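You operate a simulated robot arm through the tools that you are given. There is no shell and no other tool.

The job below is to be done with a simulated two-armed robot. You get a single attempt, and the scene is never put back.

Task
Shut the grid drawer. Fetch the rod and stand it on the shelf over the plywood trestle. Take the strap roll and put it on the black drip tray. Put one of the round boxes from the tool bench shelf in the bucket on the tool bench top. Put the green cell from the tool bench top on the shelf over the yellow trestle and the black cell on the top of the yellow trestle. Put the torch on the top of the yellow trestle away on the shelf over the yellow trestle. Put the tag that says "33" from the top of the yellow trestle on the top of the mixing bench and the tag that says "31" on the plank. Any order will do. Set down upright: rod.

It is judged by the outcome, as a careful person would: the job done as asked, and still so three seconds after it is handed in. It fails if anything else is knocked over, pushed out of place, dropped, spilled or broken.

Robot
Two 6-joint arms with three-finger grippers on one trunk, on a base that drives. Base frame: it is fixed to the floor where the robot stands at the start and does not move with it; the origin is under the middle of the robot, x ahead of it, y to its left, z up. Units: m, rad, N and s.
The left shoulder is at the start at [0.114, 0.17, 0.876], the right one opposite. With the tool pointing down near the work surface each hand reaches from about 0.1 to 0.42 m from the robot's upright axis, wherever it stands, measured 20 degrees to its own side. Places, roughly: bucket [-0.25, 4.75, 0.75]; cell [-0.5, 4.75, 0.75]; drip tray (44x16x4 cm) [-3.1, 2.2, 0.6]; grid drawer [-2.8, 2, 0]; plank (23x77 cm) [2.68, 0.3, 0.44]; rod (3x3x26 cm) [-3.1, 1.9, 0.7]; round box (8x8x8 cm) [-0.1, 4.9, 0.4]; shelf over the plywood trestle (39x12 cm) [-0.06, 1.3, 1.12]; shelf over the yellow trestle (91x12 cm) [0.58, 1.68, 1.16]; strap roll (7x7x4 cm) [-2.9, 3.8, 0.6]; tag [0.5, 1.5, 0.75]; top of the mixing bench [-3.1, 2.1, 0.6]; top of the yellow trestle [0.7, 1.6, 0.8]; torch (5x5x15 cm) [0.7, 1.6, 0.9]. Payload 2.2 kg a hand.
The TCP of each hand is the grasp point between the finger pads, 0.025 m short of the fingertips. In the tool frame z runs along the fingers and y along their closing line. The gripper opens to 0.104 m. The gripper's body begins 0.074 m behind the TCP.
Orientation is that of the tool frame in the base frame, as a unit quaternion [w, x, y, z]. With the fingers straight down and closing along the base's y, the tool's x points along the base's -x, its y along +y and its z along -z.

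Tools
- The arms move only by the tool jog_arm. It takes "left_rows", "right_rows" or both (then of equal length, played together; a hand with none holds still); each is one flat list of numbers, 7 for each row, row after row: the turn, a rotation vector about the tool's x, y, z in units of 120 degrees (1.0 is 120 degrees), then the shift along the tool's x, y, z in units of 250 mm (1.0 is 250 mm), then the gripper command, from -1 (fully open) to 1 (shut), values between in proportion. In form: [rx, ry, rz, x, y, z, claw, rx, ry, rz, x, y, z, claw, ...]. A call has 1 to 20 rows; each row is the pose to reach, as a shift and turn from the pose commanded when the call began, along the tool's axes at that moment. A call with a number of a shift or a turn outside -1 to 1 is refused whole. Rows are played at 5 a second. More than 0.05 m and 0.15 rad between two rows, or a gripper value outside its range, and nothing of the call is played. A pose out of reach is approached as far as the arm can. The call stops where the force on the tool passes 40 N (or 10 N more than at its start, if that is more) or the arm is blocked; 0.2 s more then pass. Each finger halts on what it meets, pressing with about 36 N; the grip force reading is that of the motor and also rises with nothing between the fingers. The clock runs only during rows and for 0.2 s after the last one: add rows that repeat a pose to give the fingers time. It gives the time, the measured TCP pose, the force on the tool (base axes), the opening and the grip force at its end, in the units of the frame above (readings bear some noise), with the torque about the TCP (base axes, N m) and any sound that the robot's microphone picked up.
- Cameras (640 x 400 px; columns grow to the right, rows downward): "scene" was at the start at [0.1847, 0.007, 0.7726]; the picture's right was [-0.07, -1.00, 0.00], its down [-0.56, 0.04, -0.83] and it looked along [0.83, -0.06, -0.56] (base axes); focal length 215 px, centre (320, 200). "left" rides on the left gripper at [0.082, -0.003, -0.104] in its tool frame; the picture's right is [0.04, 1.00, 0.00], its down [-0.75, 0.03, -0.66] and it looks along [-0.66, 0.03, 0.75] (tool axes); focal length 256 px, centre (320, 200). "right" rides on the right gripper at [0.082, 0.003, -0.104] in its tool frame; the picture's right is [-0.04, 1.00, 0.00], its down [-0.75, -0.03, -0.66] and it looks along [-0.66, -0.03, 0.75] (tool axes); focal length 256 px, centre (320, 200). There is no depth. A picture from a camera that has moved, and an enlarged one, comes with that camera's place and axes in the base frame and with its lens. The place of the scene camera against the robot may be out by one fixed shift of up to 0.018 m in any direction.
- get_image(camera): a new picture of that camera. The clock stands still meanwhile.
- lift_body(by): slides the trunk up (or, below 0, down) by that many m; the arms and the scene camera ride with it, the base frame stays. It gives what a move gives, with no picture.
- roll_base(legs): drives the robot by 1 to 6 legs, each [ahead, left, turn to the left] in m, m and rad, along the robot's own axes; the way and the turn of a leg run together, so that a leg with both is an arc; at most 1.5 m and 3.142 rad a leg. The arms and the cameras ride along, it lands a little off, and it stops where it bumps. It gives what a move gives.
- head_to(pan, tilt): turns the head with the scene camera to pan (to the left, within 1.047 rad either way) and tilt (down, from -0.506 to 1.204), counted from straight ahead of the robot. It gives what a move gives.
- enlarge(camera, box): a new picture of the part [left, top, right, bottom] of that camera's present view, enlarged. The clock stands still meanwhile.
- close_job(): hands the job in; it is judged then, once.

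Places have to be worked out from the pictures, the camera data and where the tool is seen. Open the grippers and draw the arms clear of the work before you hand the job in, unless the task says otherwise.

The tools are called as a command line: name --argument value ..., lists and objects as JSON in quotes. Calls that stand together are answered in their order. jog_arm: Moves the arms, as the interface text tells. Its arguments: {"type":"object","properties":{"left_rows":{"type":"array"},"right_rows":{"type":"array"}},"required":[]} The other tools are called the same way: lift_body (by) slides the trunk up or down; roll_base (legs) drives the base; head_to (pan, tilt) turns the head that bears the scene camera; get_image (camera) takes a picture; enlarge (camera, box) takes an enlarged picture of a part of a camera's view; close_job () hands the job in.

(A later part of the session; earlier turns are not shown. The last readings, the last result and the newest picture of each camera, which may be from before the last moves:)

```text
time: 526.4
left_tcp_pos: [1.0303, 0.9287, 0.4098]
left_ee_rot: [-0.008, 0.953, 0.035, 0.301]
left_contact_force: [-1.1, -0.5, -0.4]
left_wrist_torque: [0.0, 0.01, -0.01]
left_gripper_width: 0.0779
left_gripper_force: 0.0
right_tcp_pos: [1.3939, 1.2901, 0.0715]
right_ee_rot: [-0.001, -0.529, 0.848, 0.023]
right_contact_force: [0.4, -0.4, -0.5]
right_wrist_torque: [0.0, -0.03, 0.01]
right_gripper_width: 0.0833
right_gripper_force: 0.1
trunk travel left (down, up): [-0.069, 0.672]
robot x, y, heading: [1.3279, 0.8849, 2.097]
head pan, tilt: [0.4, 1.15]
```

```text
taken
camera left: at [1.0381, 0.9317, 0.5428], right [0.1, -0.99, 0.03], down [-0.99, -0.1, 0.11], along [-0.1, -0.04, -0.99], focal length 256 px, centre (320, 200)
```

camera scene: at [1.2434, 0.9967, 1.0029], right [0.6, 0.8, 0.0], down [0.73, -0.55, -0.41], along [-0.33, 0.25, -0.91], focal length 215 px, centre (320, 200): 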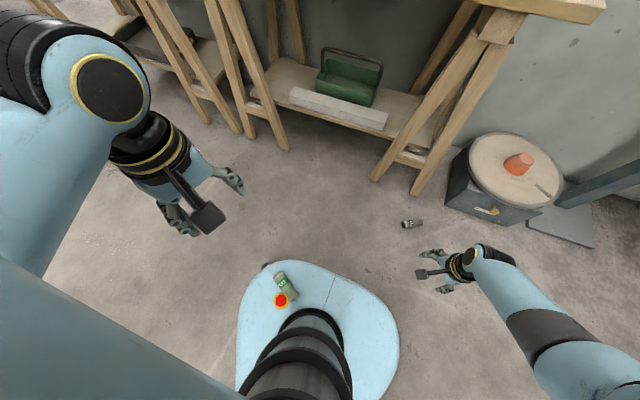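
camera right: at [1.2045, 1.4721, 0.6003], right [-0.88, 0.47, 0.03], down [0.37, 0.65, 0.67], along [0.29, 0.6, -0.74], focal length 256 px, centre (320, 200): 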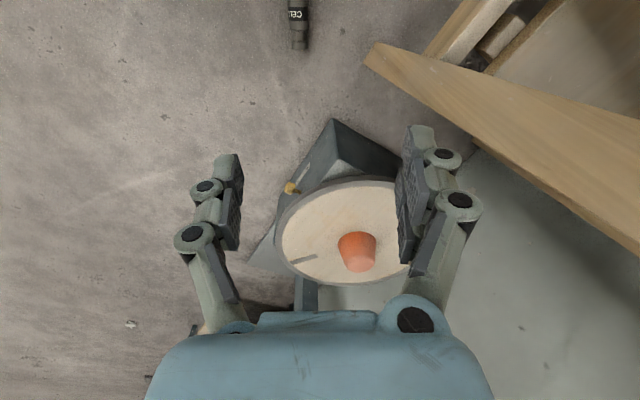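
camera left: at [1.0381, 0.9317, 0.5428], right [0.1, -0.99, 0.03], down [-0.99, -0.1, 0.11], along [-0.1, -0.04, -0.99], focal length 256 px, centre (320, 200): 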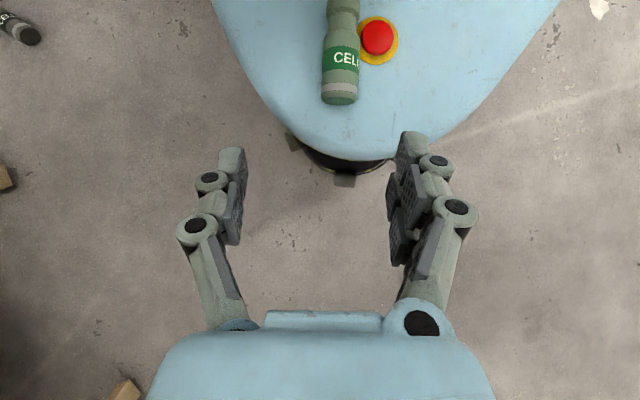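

jog_arm --left_rows '[0, 0, 0, 0, 0.05, 0.15, -0.3, 0, 0, 0, 0, 0.1, 0.3, -0.3, 0, 0, 0, 0, 0.1, 0.42, -0.3]'

get_image --camera "left"

get_image --camera "scene"

```text
time: 527.2
left_tcp_pos: [1.0903, 0.9066, 0.324]
left_ee_rot: [-0.007, 0.953, 0.035, 0.3]
left_contact_force: [-0.5, -0.2, 0.1]
left_wrist_torque: [0.02, 0.02, 0.0]
left_gripper_width: 0.0674
left_gripper_force: 0.1
right_tcp_pos: [1.3919, 1.2907, 0.0713]
right_ee_rot: [-0.001, -0.529, 0.848, 0.023]
right_contact_force: [-0.7, -0.4, 0.8]
right_wrist_torque: [0.01, 0.04, 0.01]
right_gripper_width: 0.0833
right_gripper_force: 0.1
trunk travel left (down, up): [-0.069, 0.672]
robot x, y, heading: [1.3288, 0.8788, 2.093]
head pan, tilt: [0.4, 1.15]
```

```text
taken
camera left: at [1.0979, 0.9102, 0.4566], right [0.1, -0.99, 0.03], down [-0.99, -0.1, 0.11], along [-0.1, -0.04, -0.99], focal length 256 px, centre (320, 200)
```

left: 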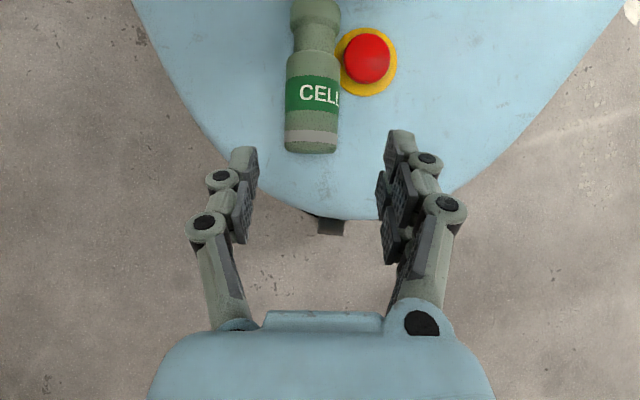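

```text
taken
camera scene: at [1.2336, 1.0135, 0.7249], right [0.6, 0.8, 0.0], down [0.73, -0.55, -0.41], along [-0.33, 0.25, -0.91], focal length 215 px, centre (320, 200)
```

scene: 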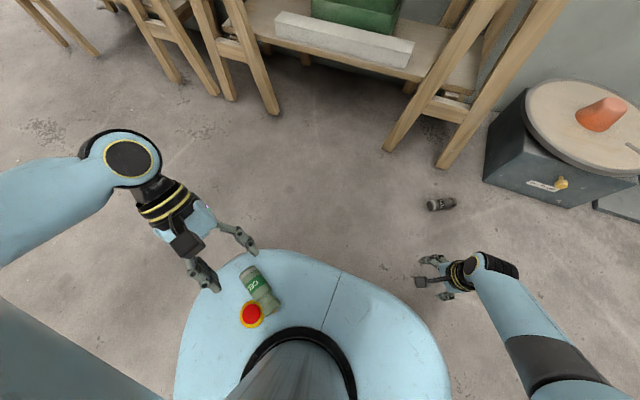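

Aligned; final 6.4 cm along the tool axis, then close.

jog_arm --left_rows '[0, 0, 0, -0.004, -0.016, 0.13, -0.3, 0, 0, 0, -0.008, -0.016, 0.25, -0.3, 0, 0, 0, -0.008, -0.016, 0.25, 0.2, 0, 0, 0, -0.008, -0.016, 0.25, 1, 0, 0, 0, -0.008, -0.016, 0.25, 1, 0, 0, 0, -0.008, -0.016, 0.25, 1]'

get_image --camera "left"

```text
time: 527.7
left_tcp_pos: [1.117, 0.9128, 0.2906]
left_ee_rot: [-0.008, 0.953, 0.032, 0.302]
left_contact_force: [1.5, -1.2, 16.2]
left_wrist_torque: [-0.6, -0.01, -0.17]
left_gripper_width: 0.0724
left_gripper_force: 2.4
right_tcp_pos: [1.3936, 1.2911, 0.0715]
right_ee_rot: [-0.001, -0.529, 0.848, 0.023]
right_contact_force: [0.5, 0.1, -0.2]
right_wrist_torque: [0.01, 0.02, -0.05]
right_gripper_width: 0.0833
right_gripper_force: 0.0
trunk travel left (down, up): [-0.069, 0.672]
robot x, y, heading: [1.3336, 0.8824, 2.098]
head pan, tilt: [0.4, 1.15]
stopped in row 2 (left hand): the force on the tool passed its limit at 69 N (the readings are from after the stop); the commanded pose is now the measured one
```

```text
taken
camera left: at [1.1233, 0.9164, 0.4223], right [0.1, -0.99, 0.03], down [-0.99, -0.1, 0.1], along [-0.1, -0.04, -0.99], focal length 256 px, centre (320, 200)
```

left: 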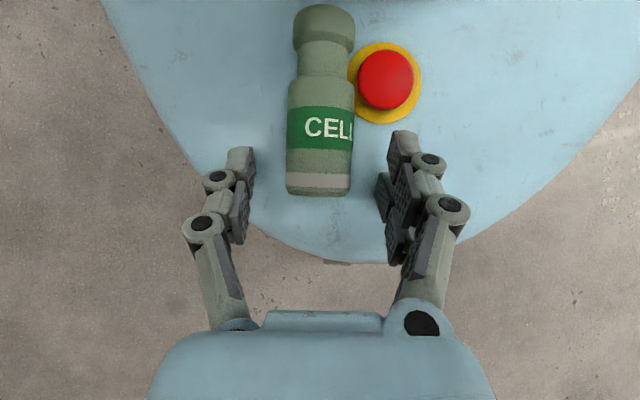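

A fingertip touched the base/button ring. Back off slightly outward and close on the cell's lower body.

jog_arm --left_rows '[0, 0, 0, -0.026, 0.004, -0.047, -0.3, 0, 0, 0, -0.026, 0.004, -0.047, 0, 0, 0, 0, -0.026, 0.004, -0.047, 0.5, 0, 0, 0, -0.026, 0.004, -0.047, 1, 0, 0, 0, -0.026, 0.004, -0.047, 1]'

get_image --camera "left"

```text
time: 528.9
left_tcp_pos: [1.1043, 0.9112, 0.2955]
left_ee_rot: [-0.008, 0.953, 0.032, 0.3]
left_contact_force: [0.1, -0.1, 0.3]
left_wrist_torque: [-0.02, 0.06, 0.02]
left_gripper_width: 0.0348
left_gripper_force: 35.7
right_tcp_pos: [1.3924, 1.2906, 0.0719]
right_ee_rot: [-0.001, -0.53, 0.848, 0.023]
right_contact_force: [0.6, -0.3, -0.2]
right_wrist_torque: [0.01, 0.0, -0.03]
right_gripper_width: 0.0831
right_gripper_force: 0.0
trunk travel left (down, up): [-0.069, 0.672]
robot x, y, heading: [1.3342, 0.8798, 2.094]
head pan, tilt: [0.4, 1.15]
```

```text
taken
camera left: at [1.1113, 0.9143, 0.4271], right [0.1, -0.99, 0.03], down [-0.99, -0.1, 0.1], along [-0.1, -0.04, -0.99], focal length 256 px, centre (320, 200)
```

left: 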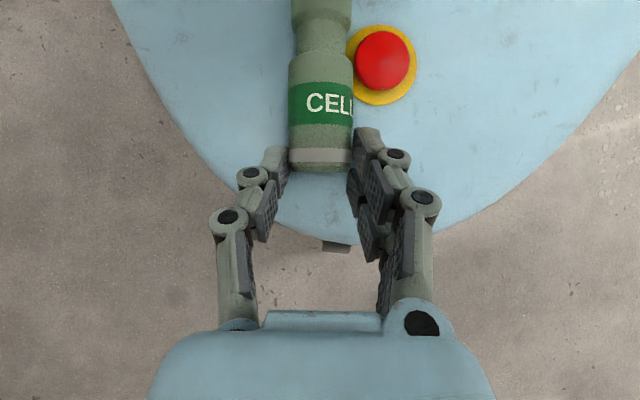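

Gripped near its bottom. I'll raise it and lay it on the yellow trestle top temporarily, so I can regrasp it firmly from above. Raise the trunk.

lift_body --by 0.1

get_image --camera "left"

lift_body --by 0.4

lift_body --by 0.12

roll_base --legs '[[0, 0.19, 0], [0.2, 0, 0]]'

head_to --pan 0.0 --tilt 0.8

get_image --camera "scene"

```text
time: 530.2
left_tcp_pos: [1.1042, 0.911, 0.3957]
left_ee_rot: [-0.007, 0.953, 0.032, 0.301]
left_contact_force: [0.4, 0.7, -1.1]
left_wrist_torque: [-0.05, 0.02, 0.01]
left_gripper_width: 0.0355
left_gripper_force: 35.6
right_tcp_pos: [1.3922, 1.2899, 0.1695]
right_ee_rot: [-0.002, -0.529, 0.848, 0.022]
right_contact_force: [-0.4, 0.7, 0.3]
right_wrist_torque: [0.05, 0.0, 0.0]
right_gripper_width: 0.0833
right_gripper_force: 0.1
trunk travel left (down, up): [-0.169, 0.572]
robot x, y, heading: [1.3274, 0.881, 2.098]
head pan, tilt: [0.4, 1.15]
```

```text
taken
camera left: at [1.1111, 0.9142, 0.527], right [0.1, -0.99, 0.03], down [-0.99, -0.1, 0.1], along [-0.1, -0.04, -0.99], focal length 256 px, centre (320, 200)
```

left: 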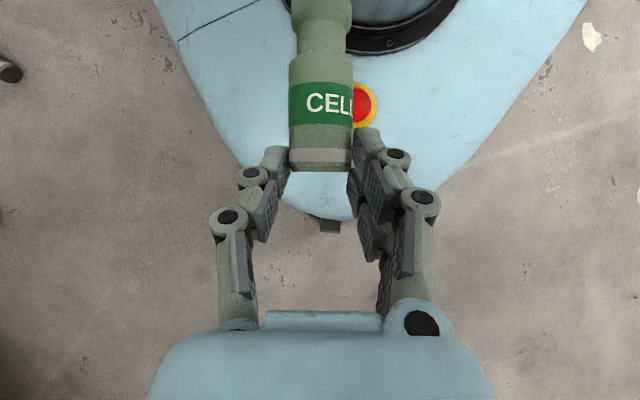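

```text
time: 534.1
left_tcp_pos: [1.1033, 0.9106, 0.7957]
left_ee_rot: [-0.009, 0.953, 0.034, 0.301]
left_contact_force: [-0.2, 0.3, -1.4]
left_wrist_torque: [0.02, 0.06, -0.02]
left_gripper_width: 0.0352
left_gripper_force: 36.2
right_tcp_pos: [1.3934, 1.2898, 0.572]
right_ee_rot: [-0.003, -0.53, 0.848, 0.024]
right_contact_force: [0.4, -0.5, 0.2]
right_wrist_torque: [-0.03, 0.0, 0.02]
right_gripper_width: 0.083
right_gripper_force: 0.1
trunk travel left (down, up): [-0.569, 0.172]
robot x, y, heading: [1.3279, 0.8804, 2.095]
head pan, tilt: [0.4, 1.15]
```

```text
time: 535.6
left_tcp_pos: [1.1048, 0.9104, 0.9147]
left_ee_rot: [-0.008, 0.953, 0.033, 0.301]
left_contact_force: [-0.3, 0.5, -1.4]
left_wrist_torque: [-0.01, 0.05, -0.01]
left_gripper_width: 0.0352
left_gripper_force: 36.6
right_tcp_pos: [1.392, 1.2903, 0.6923]
right_ee_rot: [-0.002, -0.529, 0.848, 0.022]
right_contact_force: [-0.2, 0.1, 0.8]
right_wrist_torque: [-0.03, 0.0, -0.02]
right_gripper_width: 0.083
right_gripper_force: 0.0
trunk travel left (down, up): [-0.689, 0.052]
robot x, y, heading: [1.3267, 0.879, 2.097]
head pan, tilt: [0.4, 1.15]
```

```text
time: 538.3
left_tcp_pos: [0.8438, 0.9928, 0.9152]
left_ee_rot: [-0.007, 0.953, 0.033, 0.302]
left_contact_force: [-0.2, 0.0, -1.0]
left_wrist_torque: [0.02, 0.08, -0.02]
left_gripper_width: 0.0351
left_gripper_force: 35.9
right_tcp_pos: [1.131, 1.3719, 0.6915]
right_ee_rot: [-0.001, -0.53, 0.848, 0.021]
right_contact_force: [0.1, 0.3, -0.1]
right_wrist_torque: [0.01, 0.02, -0.03]
right_gripper_width: 0.0831
right_gripper_force: 0.1
trunk travel left (down, up): [-0.689, 0.052]
robot x, y, heading: [1.0682, 0.96, 2.095]
head pan, tilt: [0.4, 1.15]
```

```text
time: 539.2
left_tcp_pos: [0.8422, 0.9908, 0.9153]
left_ee_rot: [-0.008, 0.953, 0.033, 0.301]
left_contact_force: [-0.8, 0.8, -2.2]
left_wrist_torque: [0.03, 0.03, 0.03]
left_gripper_width: 0.0352
left_gripper_force: 36.2
right_tcp_pos: [1.1321, 1.371, 0.6922]
right_ee_rot: [-0.001, -0.53, 0.848, 0.023]
right_contact_force: [-0.1, -0.3, 1.5]
right_wrist_torque: [-0.02, 0.01, 0.01]
right_gripper_width: 0.0831
right_gripper_force: 0.0
trunk travel left (down, up): [-0.689, 0.052]
robot x, y, heading: [1.0674, 0.9615, 2.094]
head pan, tilt: [0.0, 0.799]
```

```text
taken
camera scene: at [0.9929, 1.1051, 1.3832], right [0.86, 0.5, 0.0], down [0.36, -0.62, -0.7], along [-0.35, 0.6, -0.72], focal length 215 px, centre (320, 200)
```

scene: 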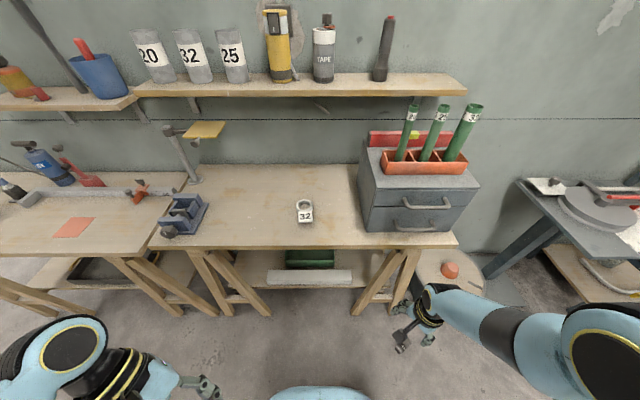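

The grip is stable. Raise the right hand above table height, move forward, and extend the left hand over the free front-left part of the trestle top.

jog_arm --right_rows '[0, 0, 0, 0, 0, -0.18, -0.6, 0, 0, 0, 0, 0, -0.36, -0.6, 0, 0, 0, 0, 0, -0.54, -0.6, 0, 0, 0, 0, 0, -0.72, -0.6, 0, 0, 0, 0, 0, -0.9, -0.6]'

roll_base --legs '[[0.2, 0, 0]]'

jog_arm --left_rows '[0, 0, 0, -0.087, -0.125, -0.062, 1, 0, 0, 0, -0.175, -0.251, -0.125, 1, 0, 0, 0, -0.262, -0.376, -0.187, 1, 0, 0, 0, -0.349, -0.501, -0.25, 1, 0, 0, 0, -0.436, -0.626, -0.312, 1, 0, 0, 0, -0.524, -0.752, -0.374, 1, 0, 0, 0, -0.611, -0.877, -0.437, 1]'

get_image --camera "scene"

get_image --camera "left"

```text
time: 540.4
left_tcp_pos: [0.8434, 0.9907, 0.9151]
left_ee_rot: [-0.009, 0.953, 0.034, 0.3]
left_contact_force: [-0.1, -0.2, -1.2]
left_wrist_torque: [0.0, 0.06, 0.01]
left_gripper_width: 0.0353
left_gripper_force: 36.5
right_tcp_pos: [1.1385, 1.3622, 0.9173]
right_ee_rot: [-0.001, -0.53, 0.848, 0.022]
right_contact_force: [-0.1, 0.9, -0.2]
right_wrist_torque: [0.01, -0.01, 0.03]
right_gripper_width: 0.0834
right_gripper_force: 0.1
trunk travel left (down, up): [-0.689, 0.052]
robot x, y, heading: [1.071, 0.9594, 2.101]
head pan, tilt: [0.0, 0.799]
```

```text
time: 541.8
left_tcp_pos: [0.7617, 1.1322, 0.9153]
left_ee_rot: [-0.008, 0.953, 0.035, 0.3]
left_contact_force: [-0.8, 0.4, -2.3]
left_wrist_torque: [0.0, 0.03, -0.03]
left_gripper_width: 0.0353
left_gripper_force: 35.9
right_tcp_pos: [1.0583, 1.4994, 0.9139]
right_ee_rot: [-0.003, -0.532, 0.847, 0.012]
right_contact_force: [1.0, -1.5, -6.1]
right_wrist_torque: [-0.16, -0.19, 0.03]
right_gripper_width: 0.0809
right_gripper_force: 0.2
trunk travel left (down, up): [-0.689, 0.052]
robot x, y, heading: [0.9875, 1.1016, 2.097]
head pan, tilt: [0.0, 0.799]
stopped in leg 1: the force on the tool passed its limit at 60 N (the readings are from after the stop); the commanded pose is now the measured one
```

```text
time: 543.4
left_tcp_pos: [0.558, 1.3361, 0.9168]
left_ee_rot: [-0.008, 0.953, 0.035, 0.302]
left_contact_force: [-0.5, 0.1, -1.0]
left_wrist_torque: [0.02, 0.05, 0.0]
left_gripper_width: 0.0354
left_gripper_force: 36.0
right_tcp_pos: [1.0579, 1.4987, 0.9149]
right_ee_rot: [-0.002, -0.531, 0.847, 0.014]
right_contact_force: [1.1, -1.5, -1.7]
right_wrist_torque: [0.06, 0.08, -0.01]
right_gripper_width: 0.0814
right_gripper_force: 0.0
trunk travel left (down, up): [-0.689, 0.052]
robot x, y, heading: [0.9919, 1.1001, 2.097]
head pan, tilt: [0.0, 0.799]
```

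```text
taken
camera scene: at [0.911, 1.2459, 1.3831], right [0.86, 0.5, 0.0], down [0.36, -0.62, -0.7], along [-0.35, 0.6, -0.72], focal length 215 px, centre (320, 200)
```

scene: 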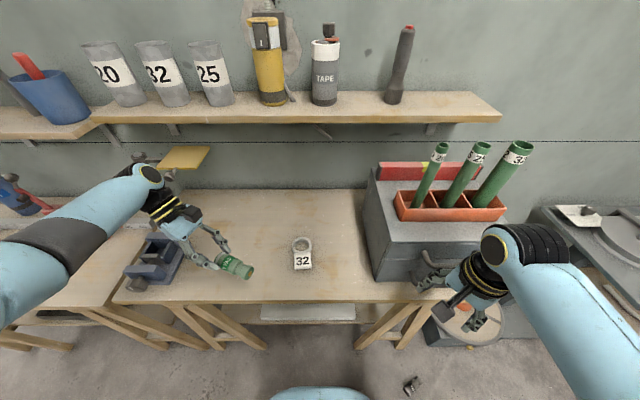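

```text
taken
camera left: at [0.5649, 1.3397, 1.0486], right [0.1, -0.99, 0.03], down [-0.99, -0.1, 0.1], along [-0.1, -0.04, -0.99], focal length 256 px, centre (320, 200)
```

left: 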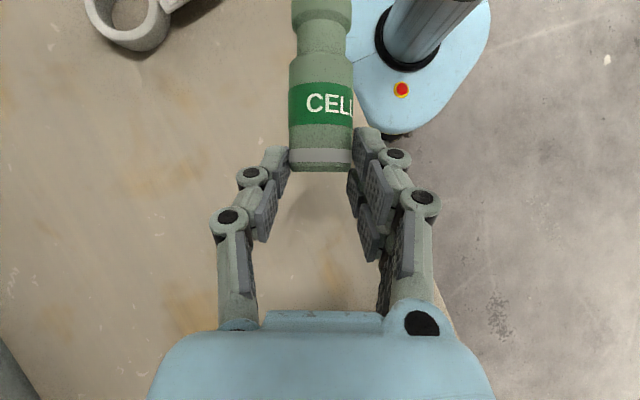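

The right hand touched the cabinet's drawer handle. Pull the right hand back and check that nothing moved.

jog_arm --right_rows '[0, 0, 0, 0.08, -0.117, 0, -0.6, 0, 0, 0, 0.16, -0.234, 0, -0.6, 0, 0, 0, 0.24, -0.35, 0, -0.6]'

enlarge --camera "scene" --box '[350, 130, 550, 330]'

```text
time: 544.2
left_tcp_pos: [0.5588, 1.3353, 0.9171]
left_ee_rot: [-0.009, 0.953, 0.034, 0.301]
left_contact_force: [-0.5, -0.1, -1.5]
left_wrist_torque: [0.01, 0.08, 0.02]
left_gripper_width: 0.0352
left_gripper_force: 36.0
right_tcp_pos: [1.11, 1.408, 0.9118]
right_ee_rot: [-0.003, -0.531, 0.847, 0.016]
right_contact_force: [-0.1, 0.2, -1.0]
right_wrist_torque: [0.02, 0.01, 0.0]
right_gripper_width: 0.0831
right_gripper_force: 0.0
trunk travel left (down, up): [-0.689, 0.052]
robot x, y, heading: [0.9882, 1.1032, 2.099]
head pan, tilt: [0.0, 0.799]
```

```text
2.00 times, centred on (450, 230) of scene
camera zoom: at [0.912, 1.2443, 1.3834], right [0.86, 0.5, 0.0], down [0.36, -0.62, -0.7], along [-0.35, 0.6, -0.72], focal length 430 px, centre (60, 140)
```

zoom: 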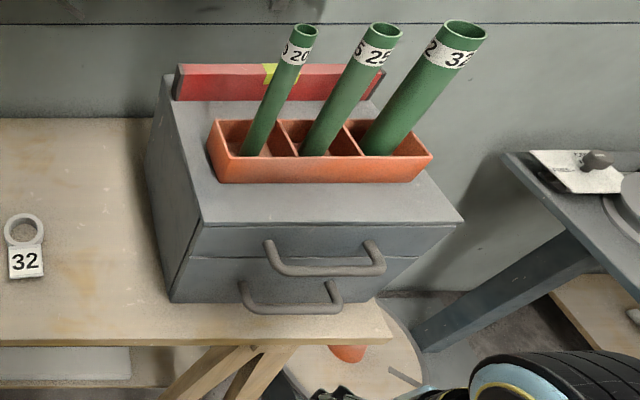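

The cabinet is unmoved. Now lower the green cell to the table top.

lift_body --by -0.07

jog_arm --left_rows '[0, 0, 0, 0.012, 0, -0.016, 1, 0, 0, 0, 0.023, 0, -0.033, 1]'

get_image --camera "left"

enlarge --camera "scene" --box '[130, 180, 330, 320]'

```text
time: 545.3
left_tcp_pos: [0.5594, 1.3361, 0.8461]
left_ee_rot: [-0.008, 0.953, 0.034, 0.301]
left_contact_force: [-0.3, 0.3, -1.6]
left_wrist_torque: [0.01, 0.07, 0.0]
left_gripper_width: 0.0352
left_gripper_force: 36.1
right_tcp_pos: [1.1113, 1.407, 0.8424]
right_ee_rot: [-0.002, -0.532, 0.847, 0.015]
right_contact_force: [-0.3, -1.4, 0.6]
right_wrist_torque: [0.0, -0.01, -0.01]
right_gripper_width: 0.083
right_gripper_force: 0.1
trunk travel left (down, up): [-0.619, 0.122]
robot x, y, heading: [0.9902, 1.102, 2.097]
head pan, tilt: [0.0, 0.799]
```

```text
time: 545.9
left_tcp_pos: [0.5598, 1.3373, 0.8566]
left_ee_rot: [-0.007, 0.953, 0.032, 0.301]
left_contact_force: [-0.3, -0.7, -1.4]
left_wrist_torque: [-0.01, 0.05, 0.02]
left_gripper_width: 0.0354
left_gripper_force: 36.5
right_tcp_pos: [1.1123, 1.4073, 0.8418]
right_ee_rot: [-0.002, -0.532, 0.847, 0.015]
right_contact_force: [-0.2, 0.7, 1.4]
right_wrist_torque: [0.0, 0.0, 0.0]
right_gripper_width: 0.0833
right_gripper_force: 0.0
trunk travel left (down, up): [-0.619, 0.122]
robot x, y, heading: [0.991, 1.1007, 2.102]
head pan, tilt: [0.0, 0.799]
```

```text
taken
camera left: at [0.5665, 1.3405, 0.988], right [0.1, -0.99, 0.03], down [-0.99, -0.1, 0.1], along [-0.1, -0.04, -0.99], focal length 256 px, centre (320, 200)
```

left: 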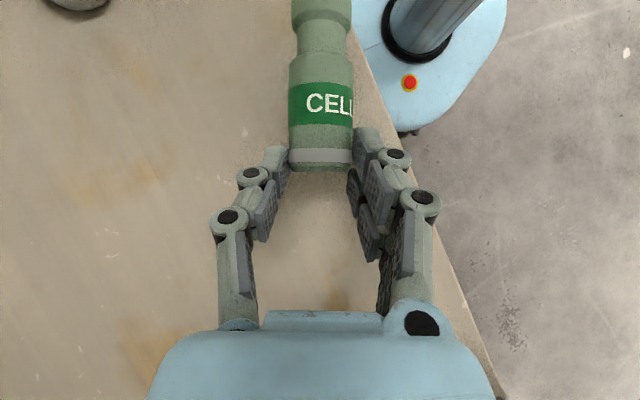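

```text
2.86 times, centred on (230, 250) of scene
camera zoom: at [0.9113, 1.2455, 1.3131], right [0.86, 0.5, 0.0], down [0.36, -0.62, -0.7], along [-0.35, 0.6, -0.72], focal length 614 px, centre (577, 57)
```

zoom: 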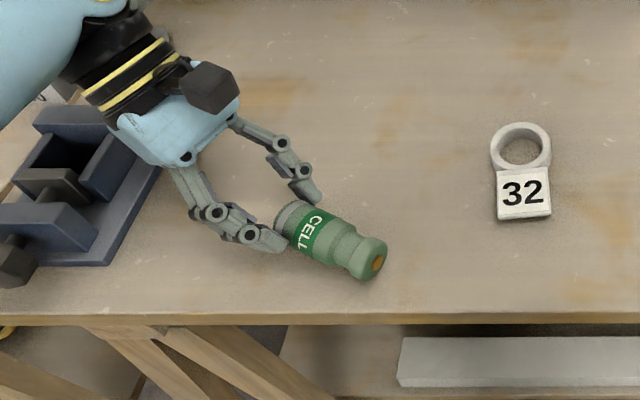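

I moved it up by mistake; now lower properly in small steps.

jog_arm --left_rows '[0, 0, 0, -0.023, 0, 0.033, 1, 0, 0, 0, -0.04, 0, 0.057, 1]'

jog_arm --left_rows '[0, 0, 0, -0.009, 0, 0.013, 1]'

jog_arm --left_rows '[0, 0, 0, -0.009, 0, 0.013, 1]'

```text
time: 546.5
left_tcp_pos: [0.5598, 1.3372, 0.8387]
left_ee_rot: [-0.008, 0.953, 0.034, 0.302]
left_contact_force: [0.6, -0.5, -1.0]
left_wrist_torque: [0.0, 0.08, 0.02]
left_gripper_width: 0.0355
left_gripper_force: 36.4
right_tcp_pos: [1.1105, 1.4078, 0.8417]
right_ee_rot: [-0.002, -0.532, 0.847, 0.015]
right_contact_force: [-0.7, 0.4, -0.1]
right_wrist_torque: [-0.03, 0.03, 0.0]
right_gripper_width: 0.0831
right_gripper_force: 0.2
trunk travel left (down, up): [-0.619, 0.122]
robot x, y, heading: [0.9837, 1.1011, 2.097]
head pan, tilt: [0.0, 0.799]
```

```text
time: 546.9
left_tcp_pos: [0.5589, 1.3365, 0.8363]
left_ee_rot: [-0.01, 0.953, 0.034, 0.302]
left_contact_force: [-2.6, -1.8, 12.0]
left_wrist_torque: [0.03, -0.71, -0.12]
left_gripper_width: 0.0354
left_gripper_force: 36.3
right_tcp_pos: [1.1113, 1.407, 0.842]
right_ee_rot: [-0.004, -0.531, 0.847, 0.016]
right_contact_force: [0.2, -0.3, -0.8]
right_wrist_torque: [0.05, 0.02, -0.02]
right_gripper_width: 0.0832
right_gripper_force: 0.0
trunk travel left (down, up): [-0.619, 0.122]
robot x, y, heading: [0.9863, 1.1035, 2.098]
head pan, tilt: [0.0, 0.799]
```

```text
time: 547.5
left_tcp_pos: [0.5596, 1.3365, 0.8334]
left_ee_rot: [-0.009, 0.953, 0.033, 0.302]
left_contact_force: [4.5, -8.4, 19.7]
left_wrist_torque: [-0.41, -0.27, -0.02]
left_gripper_width: 0.0352
left_gripper_force: 35.9
right_tcp_pos: [1.1111, 1.4068, 0.8413]
right_ee_rot: [-0.002, -0.531, 0.847, 0.016]
right_contact_force: [-0.5, -0.4, 0.1]
right_wrist_torque: [0.01, 0.02, 0.02]
right_gripper_width: 0.0829
right_gripper_force: 0.0
trunk travel left (down, up): [-0.619, 0.122]
robot x, y, heading: [0.9882, 1.1039, 2.102]
head pan, tilt: [0.0, 0.799]
stopped in row 1 (left hand): the force on the tool passed its limit at 42 N (the readings are from after the stop); the commanded pose is now the measured one
```

The cell lies on the table. Release, withdraw along the tool axis, and rotate the tool to vertical for a firm regrasp.

jog_arm --left_rows '[0, 0, 0, 0.005, 0, -0.008, 1, 0, 0, 0, 0.005, 0, -0.008, 0.1, 0, 0, 0, 0.005, 0, -0.008, -0.3, 0, 0, 0, 0.005, 0, -0.008, -0.5, 0, 0, 0, 0.005, 0, -0.14, -0.5, 0, 0, 0, 0.005, 0, -0.3, -0.5, 0, 0, 0, 0.005, 0, -0.45, -0.5]'

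jog_arm --left_rows '[0, -0.06, 0, 0, 0, 0, -0.5, 0, -0.12, 0, 0, 0, 0, -0.5, 0, -0.18, 0, 0, 0, 0, -0.5, 0, -0.24, 0, 0, 0, 0, -0.5, 0, -0.29, 0, 0, 0, 0, -0.5]'

get_image --camera "left"

get_image --camera "scene"

```text
time: 549.1
left_tcp_pos: [0.4954, 1.3337, 0.9263]
left_ee_rot: [-0.009, 0.953, 0.034, 0.301]
left_contact_force: [0.0, 0.3, 0.1]
left_wrist_torque: [-0.01, -0.01, 0.01]
left_gripper_width: 0.0779
left_gripper_force: 0.0
right_tcp_pos: [1.1102, 1.407, 0.8414]
right_ee_rot: [-0.002, -0.532, 0.847, 0.015]
right_contact_force: [0.2, 0.5, -0.2]
right_wrist_torque: [0.0, -0.03, 0.01]
right_gripper_width: 0.0834
right_gripper_force: 0.2
trunk travel left (down, up): [-0.619, 0.122]
robot x, y, heading: [0.9874, 1.1039, 2.095]
head pan, tilt: [0.0, 0.799]
```

```text
time: 550.3
left_tcp_pos: [0.4961, 1.3325, 0.9248]
left_ee_rot: [0.001, 0.999, 0.036, 0.002]
left_contact_force: [0.5, 0.5, 0.4]
left_wrist_torque: [0.01, 0.01, 0.01]
left_gripper_width: 0.0778
left_gripper_force: 0.0
right_tcp_pos: [1.1114, 1.4066, 0.8425]
right_ee_rot: [-0.002, -0.532, 0.847, 0.015]
right_contact_force: [-0.3, 0.3, -0.1]
right_wrist_torque: [0.01, 0.01, 0.01]
right_gripper_width: 0.0831
right_gripper_force: 0.0
trunk travel left (down, up): [-0.619, 0.122]
robot x, y, heading: [0.9865, 1.1029, 2.101]
head pan, tilt: [0.0, 0.799]
```

```text
taken
camera left: at [0.5766, 1.3412, 1.0298], right [0.11, -0.99, 0.0], down [-0.75, -0.08, 0.65], along [-0.65, -0.07, -0.76], focal length 256 px, centre (320, 200)
```

left: 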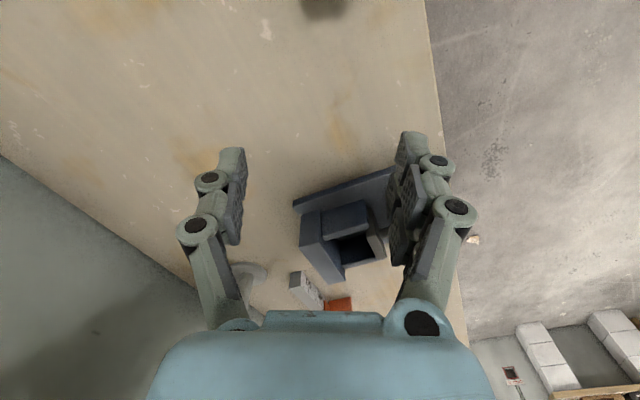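

```text
taken
camera scene: at [0.9117, 1.2454, 1.3131], right [0.86, 0.5, 0.0], down [0.36, -0.62, -0.7], along [-0.35, 0.6, -0.72], focal length 215 px, centre (320, 200)
```

scene: 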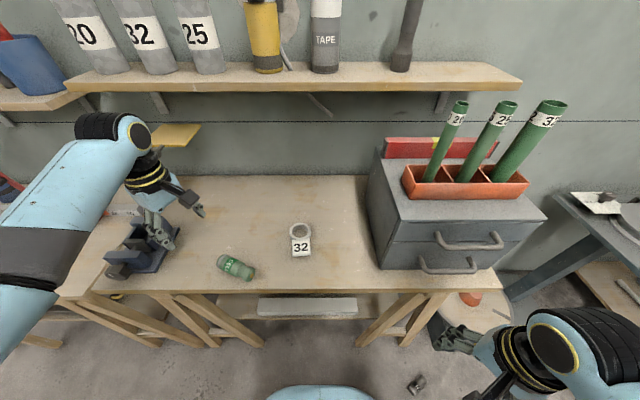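

I'll regrasp vertically at the cell's mid-body: move over it first and check.

jog_arm --left_rows '[0, 0, 0, 0.123, 0, 0, -0.5, 0, 0, 0, 0.246, 0, 0, -0.5, 0, 0, 0, 0.368, 0.002, 0, -0.5, 0, 0, 0, 0.368, 0.002, 0.12, -0.5]'

get_image --camera "left"

enlarge --camera "scene" --box '[150, 190, 310, 300]'

```text
time: 551.3
left_tcp_pos: [0.5858, 1.3385, 0.8947]
left_ee_rot: [0.0, 0.999, 0.035, 0.003]
left_contact_force: [-0.1, -0.5, -1.2]
left_wrist_torque: [0.02, -0.06, -0.02]
left_gripper_width: 0.0776
left_gripper_force: 0.1
right_tcp_pos: [1.1103, 1.4056, 0.8422]
right_ee_rot: [-0.002, -0.531, 0.847, 0.015]
right_contact_force: [-0.3, 0.1, 0.4]
right_wrist_torque: [-0.02, -0.03, 0.03]
right_gripper_width: 0.0831
right_gripper_force: 0.0
trunk travel left (down, up): [-0.619, 0.122]
robot x, y, heading: [0.9907, 1.1015, 2.1]
head pan, tilt: [0.0, 0.799]
```

```text
taken
camera left: at [0.6669, 1.347, 0.999], right [0.11, -0.99, 0.0], down [-0.75, -0.08, 0.65], along [-0.65, -0.07, -0.76], focal length 256 px, centre (320, 200)
```

left: 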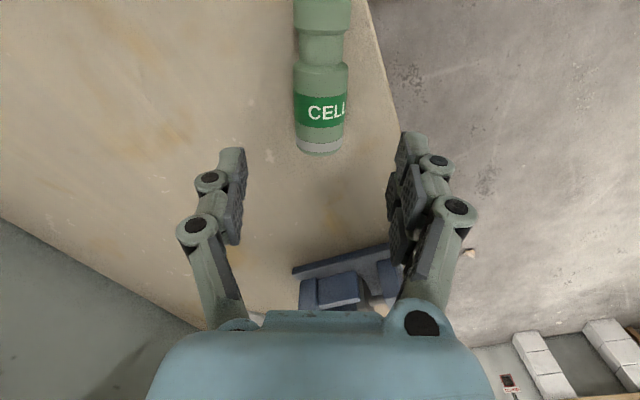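

```text
3.64 times, centred on (230, 245) of scene
camera zoom: at [0.9101, 1.2453, 1.313], right [0.86, 0.5, 0.0], down [0.36, -0.62, -0.7], along [-0.35, 0.6, -0.72], focal length 782 px, centre (647, 36)
```

zoom: 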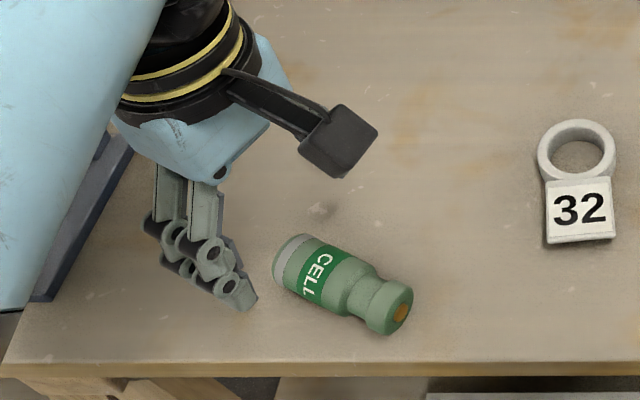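

Directly over the body, 3 cm from its bottom. Lower 6.2 cm and close.

jog_arm --left_rows '[0, 0, 0, 0, 0.004, 0.125, -0.5, 0, 0, 0, 0, 0.004, 0.248, -0.5, 0, 0, 0, 0, 0.004, 0.248, 0.1, 0, 0, 0, 0, 0.004, 0.248, 1, 0, 0, 0, 0, 0.004, 0.248, 1, 0, 0, 0, 0, 0.004, 0.248, 1]'

get_image --camera "left"

```text
time: 552.7
left_tcp_pos: [0.5877, 1.3371, 0.8309]
left_ee_rot: [0.002, 0.999, 0.035, 0.002]
left_contact_force: [-0.6, 0.9, -0.3]
left_wrist_torque: [0.02, 0.06, 0.02]
left_gripper_width: 0.0335
left_gripper_force: 36.3
right_tcp_pos: [1.1099, 1.4076, 0.841]
right_ee_rot: [-0.002, -0.531, 0.848, 0.015]
right_contact_force: [0.6, 0.4, -0.4]
right_wrist_torque: [-0.02, -0.01, -0.01]
right_gripper_width: 0.0832
right_gripper_force: 0.1
trunk travel left (down, up): [-0.619, 0.122]
robot x, y, heading: [0.9881, 1.1022, 2.101]
head pan, tilt: [0.0, 0.799]
```

```text
taken
camera left: at [0.668, 1.3463, 0.936], right [0.11, -0.99, 0.0], down [-0.75, -0.08, 0.65], along [-0.65, -0.07, -0.76], focal length 256 px, centre (320, 200)
```

left: 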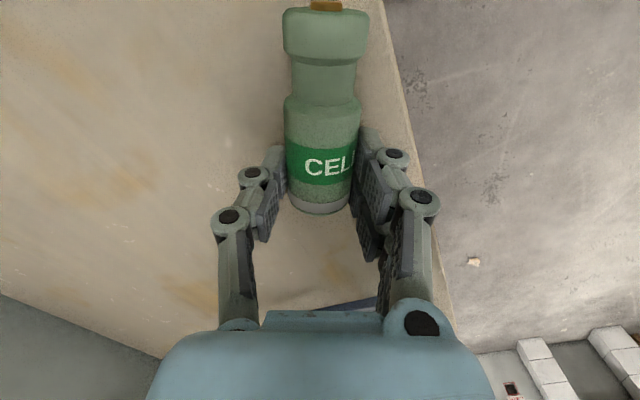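

Firmly gripped at mid-body. Before moving on, I'll test the left wrist's yaw range by lifting slightly and rotating the cell clockwise.

jog_arm --left_rows '[0, 0, 0, 0, 0, -0.15, 1, 0, 0, 0, 0, 0, -0.28, 1, 0, 0, 0.07, 0, 0, -0.28, 1, 0, 0, 0.14, 0, 0, -0.28, 1, 0, 0, 0.21, 0, 0, -0.28, 1, 0, 0, 0.28, 0, 0, -0.28, 1, 0, 0, 0.35, 0, 0, -0.28, 1, 0, 0, 0.42, 0, 0, -0.28, 1, 0, 0, 0.49, 0, 0, -0.28, 1, 0, 0, 0.56, 0, 0, -0.28, 1, 0, 0, 0.63, 0, 0, -0.28, 1]'

jog_arm --left_rows '[0, 0, 0.07, 0, 0, 0, 1, 0, 0, 0.14, 0, 0, 0, 1, 0, 0, 0.21, 0, 0, 0, 1, 0, 0, 0.28, 0, 0, 0, 1, 0, 0, 0.35, 0, 0, 0, 1, 0, 0, 0.42, 0, 0, 0, 1, 0, 0, 0.49, 0, 0, 0, 1, 0, 0, 0.56, 0, 0, 0, 1, 0, 0, 0.63, 0, 0, 0, 1]'

get_image --camera "left"

get_image --camera "scene"

```text
time: 555.1
left_tcp_pos: [0.5868, 1.3385, 0.9024]
left_ee_rot: [-0.001, 0.811, -0.585, 0.002]
left_contact_force: [0.4, 0.2, -0.4]
left_wrist_torque: [0.0, -0.02, 0.0]
left_gripper_width: 0.0335
left_gripper_force: 36.0
right_tcp_pos: [1.1113, 1.4066, 0.8403]
right_ee_rot: [-0.003, -0.531, 0.847, 0.014]
right_contact_force: [1.4, -0.1, 0.5]
right_wrist_torque: [0.02, -0.01, -0.01]
right_gripper_width: 0.0832
right_gripper_force: 0.1
trunk travel left (down, up): [-0.619, 0.122]
robot x, y, heading: [0.9914, 1.1004, 2.104]
head pan, tilt: [0.0, 0.799]
```

```text
time: 557.1
left_tcp_pos: [0.587, 1.338, 0.9018]
left_ee_rot: [0.002, -0.281, 0.96, -0.001]
left_contact_force: [-0.3, -1.0, -1.7]
left_wrist_torque: [-0.02, -0.03, 0.02]
left_gripper_width: 0.0333
left_gripper_force: 35.4
right_tcp_pos: [1.1104, 1.4066, 0.8414]
right_ee_rot: [-0.002, -0.531, 0.847, 0.015]
right_contact_force: [0.1, -0.1, 0.5]
right_wrist_torque: [-0.02, -0.03, 0.03]
right_gripper_width: 0.0829
right_gripper_force: 0.1
trunk travel left (down, up): [-0.619, 0.122]
robot x, y, heading: [0.9877, 1.0997, 2.099]
head pan, tilt: [0.0, 0.799]
```

```text
taken
camera left: at [0.5201, 1.2909, 1.0067], right [-0.57, 0.82, 0.0], down [0.62, 0.43, 0.66], along [0.54, 0.38, -0.75], focal length 256 px, centre (320, 200)
```

left: 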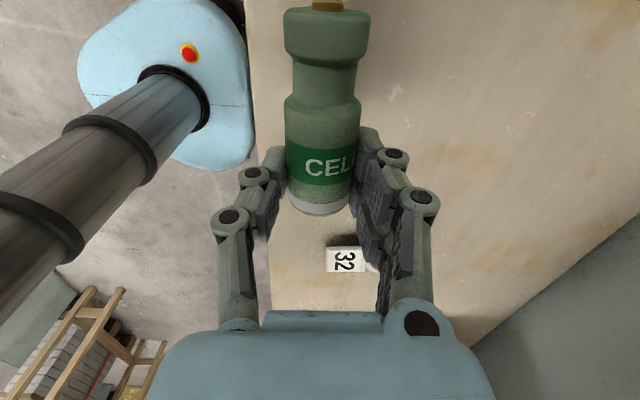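

```text
taken
camera scene: at [0.9113, 1.2454, 1.3131], right [0.86, 0.5, 0.0], down [0.36, -0.62, -0.7], along [-0.35, 0.6, -0.72], focal length 215 px, centre (320, 200)
```

scene: 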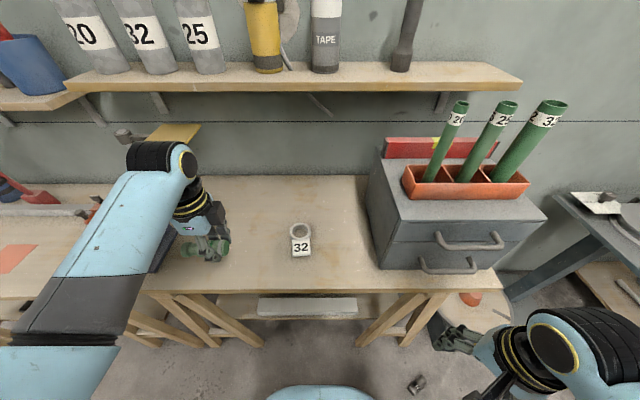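

The left wrist reaches −88° too. So I can lay the cell here with its cap to the left, then regrasp it from the opposite side so it can be stood upright. Lower, release, and lift.

jog_arm --left_rows '[0, 0, 0, 0, 0, 0.15, 1, 0, 0, 0, 0, 0, 0.265, 1]'

jog_arm --left_rows '[0, 0, 0, 0, 0, 0.012, 1]'

jog_arm --left_rows '[0, 0, 0, 0, 0, 0.012, 1]'

```text
time: 557.7
left_tcp_pos: [0.5866, 1.3412, 0.8359]
left_ee_rot: [0.003, -0.282, 0.959, -0.001]
left_contact_force: [1.2, 0.1, -2.2]
left_wrist_torque: [0.01, -0.04, 0.0]
left_gripper_width: 0.0335
left_gripper_force: 36.3
right_tcp_pos: [1.1098, 1.4064, 0.8406]
right_ee_rot: [-0.002, -0.531, 0.847, 0.015]
right_contact_force: [-1.1, 0.8, -0.3]
right_wrist_torque: [0.01, 0.01, 0.0]
right_gripper_width: 0.0832
right_gripper_force: 0.1
trunk travel left (down, up): [-0.619, 0.122]
robot x, y, heading: [0.9895, 1.1036, 2.099]
head pan, tilt: [0.0, 0.799]
```

```text
time: 558.1
left_tcp_pos: [0.5881, 1.3394, 0.8333]
left_ee_rot: [0.002, -0.283, 0.959, -0.002]
left_contact_force: [-0.3, -0.6, -0.7]
left_wrist_torque: [-0.01, -0.03, 0.01]
left_gripper_width: 0.0333
left_gripper_force: 35.8
right_tcp_pos: [1.1102, 1.4069, 0.8406]
right_ee_rot: [-0.002, -0.531, 0.847, 0.016]
right_contact_force: [-0.2, -0.4, 0.0]
right_wrist_torque: [0.01, 0.01, 0.0]
right_gripper_width: 0.0832
right_gripper_force: 0.1
trunk travel left (down, up): [-0.619, 0.122]
robot x, y, heading: [0.9847, 1.1061, 2.1]
head pan, tilt: [0.0, 0.799]
```

```text
time: 558.5
left_tcp_pos: [0.5886, 1.3386, 0.8306]
left_ee_rot: [0.002, -0.282, 0.959, -0.001]
left_contact_force: [0.3, -2.3, 5.9]
left_wrist_torque: [-0.15, 0.17, 0.05]
left_gripper_width: 0.0335
left_gripper_force: 36.3
right_tcp_pos: [1.11, 1.4076, 0.8418]
right_ee_rot: [-0.002, -0.532, 0.847, 0.014]
right_contact_force: [-0.6, 0.3, 0.5]
right_wrist_torque: [0.02, 0.01, 0.01]
right_gripper_width: 0.0832
right_gripper_force: 0.1
trunk travel left (down, up): [-0.619, 0.122]
robot x, y, heading: [0.9898, 1.0999, 2.097]
head pan, tilt: [0.0, 0.799]
```

Contact. Open, lift, and rotate the hand 180° to the other side.

jog_arm --left_rows '[0, 0, 0, 0, 0, 0, 0.3, 0, 0, 0, 0, 0, 0, -0.2, 0, 0, 0, 0, 0, 0, -0.4, 0, 0, 0, 0, 0, -0.15, -0.4, 0, 0, 0, 0, 0, -0.32, -0.4]'

jog_arm --left_rows '[0, 0, -0.07, 0, 0, 0, -0.4, 0, 0, -0.14, 0, 0, 0, -0.4, 0, 0, -0.21, 0, 0, 0, -0.4, 0, 0, -0.28, 0, 0, 0, -0.4, 0, 0, -0.35, 0, 0, 0, -0.4, 0, 0, -0.42, 0, 0, 0, -0.4, 0, 0, -0.49, 0, 0, 0, -0.4, 0, 0, -0.56, 0, 0, 0, -0.4, 0, 0, -0.63, 0, 0, 0, -0.4, 0, 0, -0.7, 0, 0, 0, -0.4, 0, 0, -0.75, 0, 0, 0, -0.4]'

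jog_arm --left_rows '[0, 0, -0.07, 0, 0, 0, -0.4, 0, 0, -0.14, 0, 0, 0, -0.4, 0, 0, -0.21, 0, 0, 0, -0.4, 0, 0, -0.28, 0, 0, 0, -0.4, 0, 0, -0.35, 0, 0, 0, -0.4, 0, 0, -0.42, 0, 0, 0, -0.4, 0, 0, -0.49, 0, 0, 0, -0.4, 0, 0, -0.56, 0, 0, 0, -0.4, 0, 0, -0.63, 0, 0, 0, -0.4, 0, 0, -0.7, 0, 0, 0, -0.4, 0, 0, -0.75, 0, 0, 0, -0.4]'

get_image --camera "left"

get_image --camera "scene"

```text
time: 559.7
left_tcp_pos: [0.5872, 1.3392, 0.9112]
left_ee_rot: [0.002, -0.283, 0.959, -0.001]
left_contact_force: [-0.2, 0.0, -0.2]
left_wrist_torque: [-0.02, 0.03, 0.0]
left_gripper_width: 0.0729
left_gripper_force: 0.2
right_tcp_pos: [1.1113, 1.4063, 0.8406]
right_ee_rot: [-0.002, -0.532, 0.847, 0.015]
right_contact_force: [-0.8, 0.2, 0.4]
right_wrist_torque: [0.0, 0.01, 0.0]
right_gripper_width: 0.0834
right_gripper_force: 0.0
trunk travel left (down, up): [-0.619, 0.122]
robot x, y, heading: [0.9878, 1.1021, 2.097]
head pan, tilt: [0.0, 0.799]
```

```text
time: 562.1
left_tcp_pos: [0.5874, 1.339, 0.9114]
left_ee_rot: [0.0, 0.879, -0.477, 0.002]
left_contact_force: [0.4, -0.9, 0.3]
left_wrist_torque: [0.03, -0.02, 0.01]
left_gripper_width: 0.0732
left_gripper_force: 0.1
right_tcp_pos: [1.1103, 1.407, 0.8411]
right_ee_rot: [-0.002, -0.531, 0.847, 0.015]
right_contact_force: [-1.2, -0.1, 0.3]
right_wrist_torque: [0.03, -0.03, 0.01]
right_gripper_width: 0.0833
right_gripper_force: 0.0
trunk travel left (down, up): [-0.619, 0.122]
robot x, y, heading: [0.9887, 1.099, 2.102]
head pan, tilt: [0.0, 0.799]
```

```text
time: 564.5
left_tcp_pos: [0.5876, 1.3391, 0.9113]
left_ee_rot: [0.001, 0.959, 0.284, 0.002]
left_contact_force: [1.1, 1.1, -0.1]
left_wrist_torque: [0.0, 0.0, -0.03]
left_gripper_width: 0.073
left_gripper_force: 0.1
right_tcp_pos: [1.111, 1.4065, 0.8406]
right_ee_rot: [-0.002, -0.531, 0.847, 0.016]
right_contact_force: [-0.5, 0.2, -0.4]
right_wrist_torque: [0.01, -0.04, 0.0]
right_gripper_width: 0.0834
right_gripper_force: 0.0
trunk travel left (down, up): [-0.619, 0.122]
robot x, y, heading: [0.9901, 1.1006, 2.099]
head pan, tilt: [0.0, 0.799]
```

```text
taken
camera left: at [0.6539, 1.3843, 1.0154], right [0.58, -0.82, 0.0], down [-0.62, -0.43, 0.65], along [-0.53, -0.38, -0.76], focal length 256 px, centre (320, 200)
```

left: 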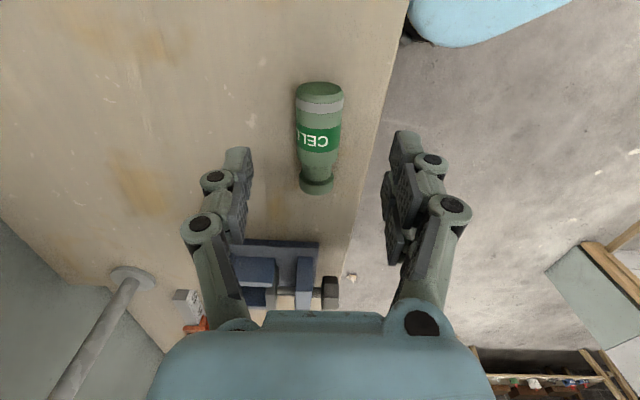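

```text
taken
camera scene: at [0.9113, 1.2454, 1.3131], right [0.86, 0.5, 0.0], down [0.36, -0.62, -0.7], along [-0.35, 0.6, -0.72], focal length 215 px, centre (320, 200)
```

scene: 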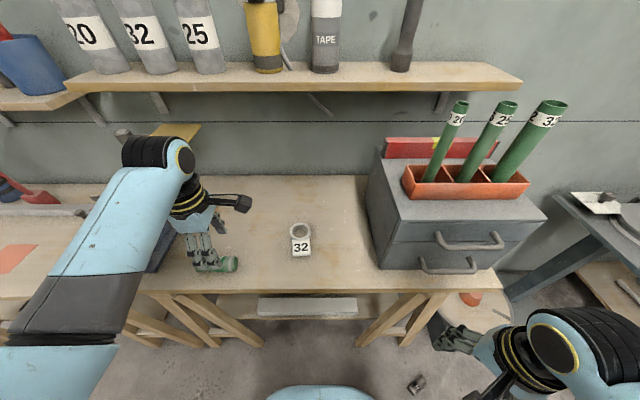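

The hand is now on the opposite side with the cap forward. Shift 1.2 cm, lower, and regrip.

jog_arm --left_rows '[0, 0, 0, -0.048, 0.004, 0.1, -0.4, 0, 0, 0, -0.048, 0.004, 0.21, -0.4, 0, 0, 0, -0.048, 0.004, 0.315, -0.4, 0, 0, 0, -0.048, 0.004, 0.315, 0.1, 0, 0, 0, -0.048, 0.004, 0.315, 1, 0, 0, 0, -0.048, 0.004, 0.315, 1, 0, 0, 0, -0.048, 0.004, 0.315, 1]'

get_image --camera "left"

```text
time: 566.1
left_tcp_pos: [0.5768, 1.3329, 0.8331]
left_ee_rot: [0.0, 0.959, 0.282, 0.002]
left_contact_force: [-0.6, 0.0, -0.6]
left_wrist_torque: [0.05, 0.03, -0.02]
left_gripper_width: 0.0337
left_gripper_force: 36.0
right_tcp_pos: [1.1099, 1.4068, 0.8413]
right_ee_rot: [-0.003, -0.531, 0.847, 0.015]
right_contact_force: [-0.4, 0.7, -1.1]
right_wrist_torque: [-0.01, -0.03, -0.01]
right_gripper_width: 0.0829
right_gripper_force: 0.1
trunk travel left (down, up): [-0.619, 0.122]
robot x, y, heading: [0.9876, 1.101, 2.102]
head pan, tilt: [0.0, 0.799]
```

```text
taken
camera left: at [0.644, 1.3788, 0.937], right [0.58, -0.82, 0.0], down [-0.62, -0.43, 0.65], along [-0.53, -0.38, -0.76], focal length 256 px, centre (320, 200)
```

left: 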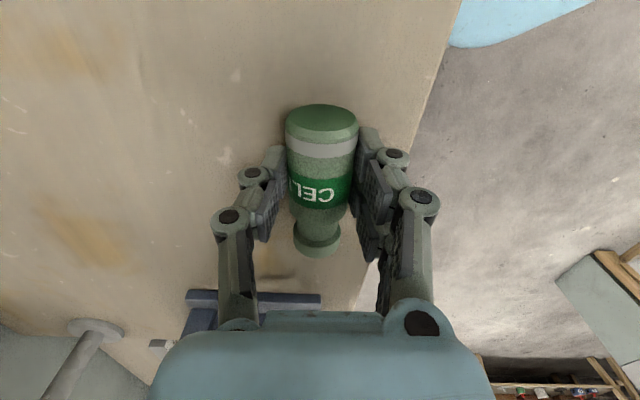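

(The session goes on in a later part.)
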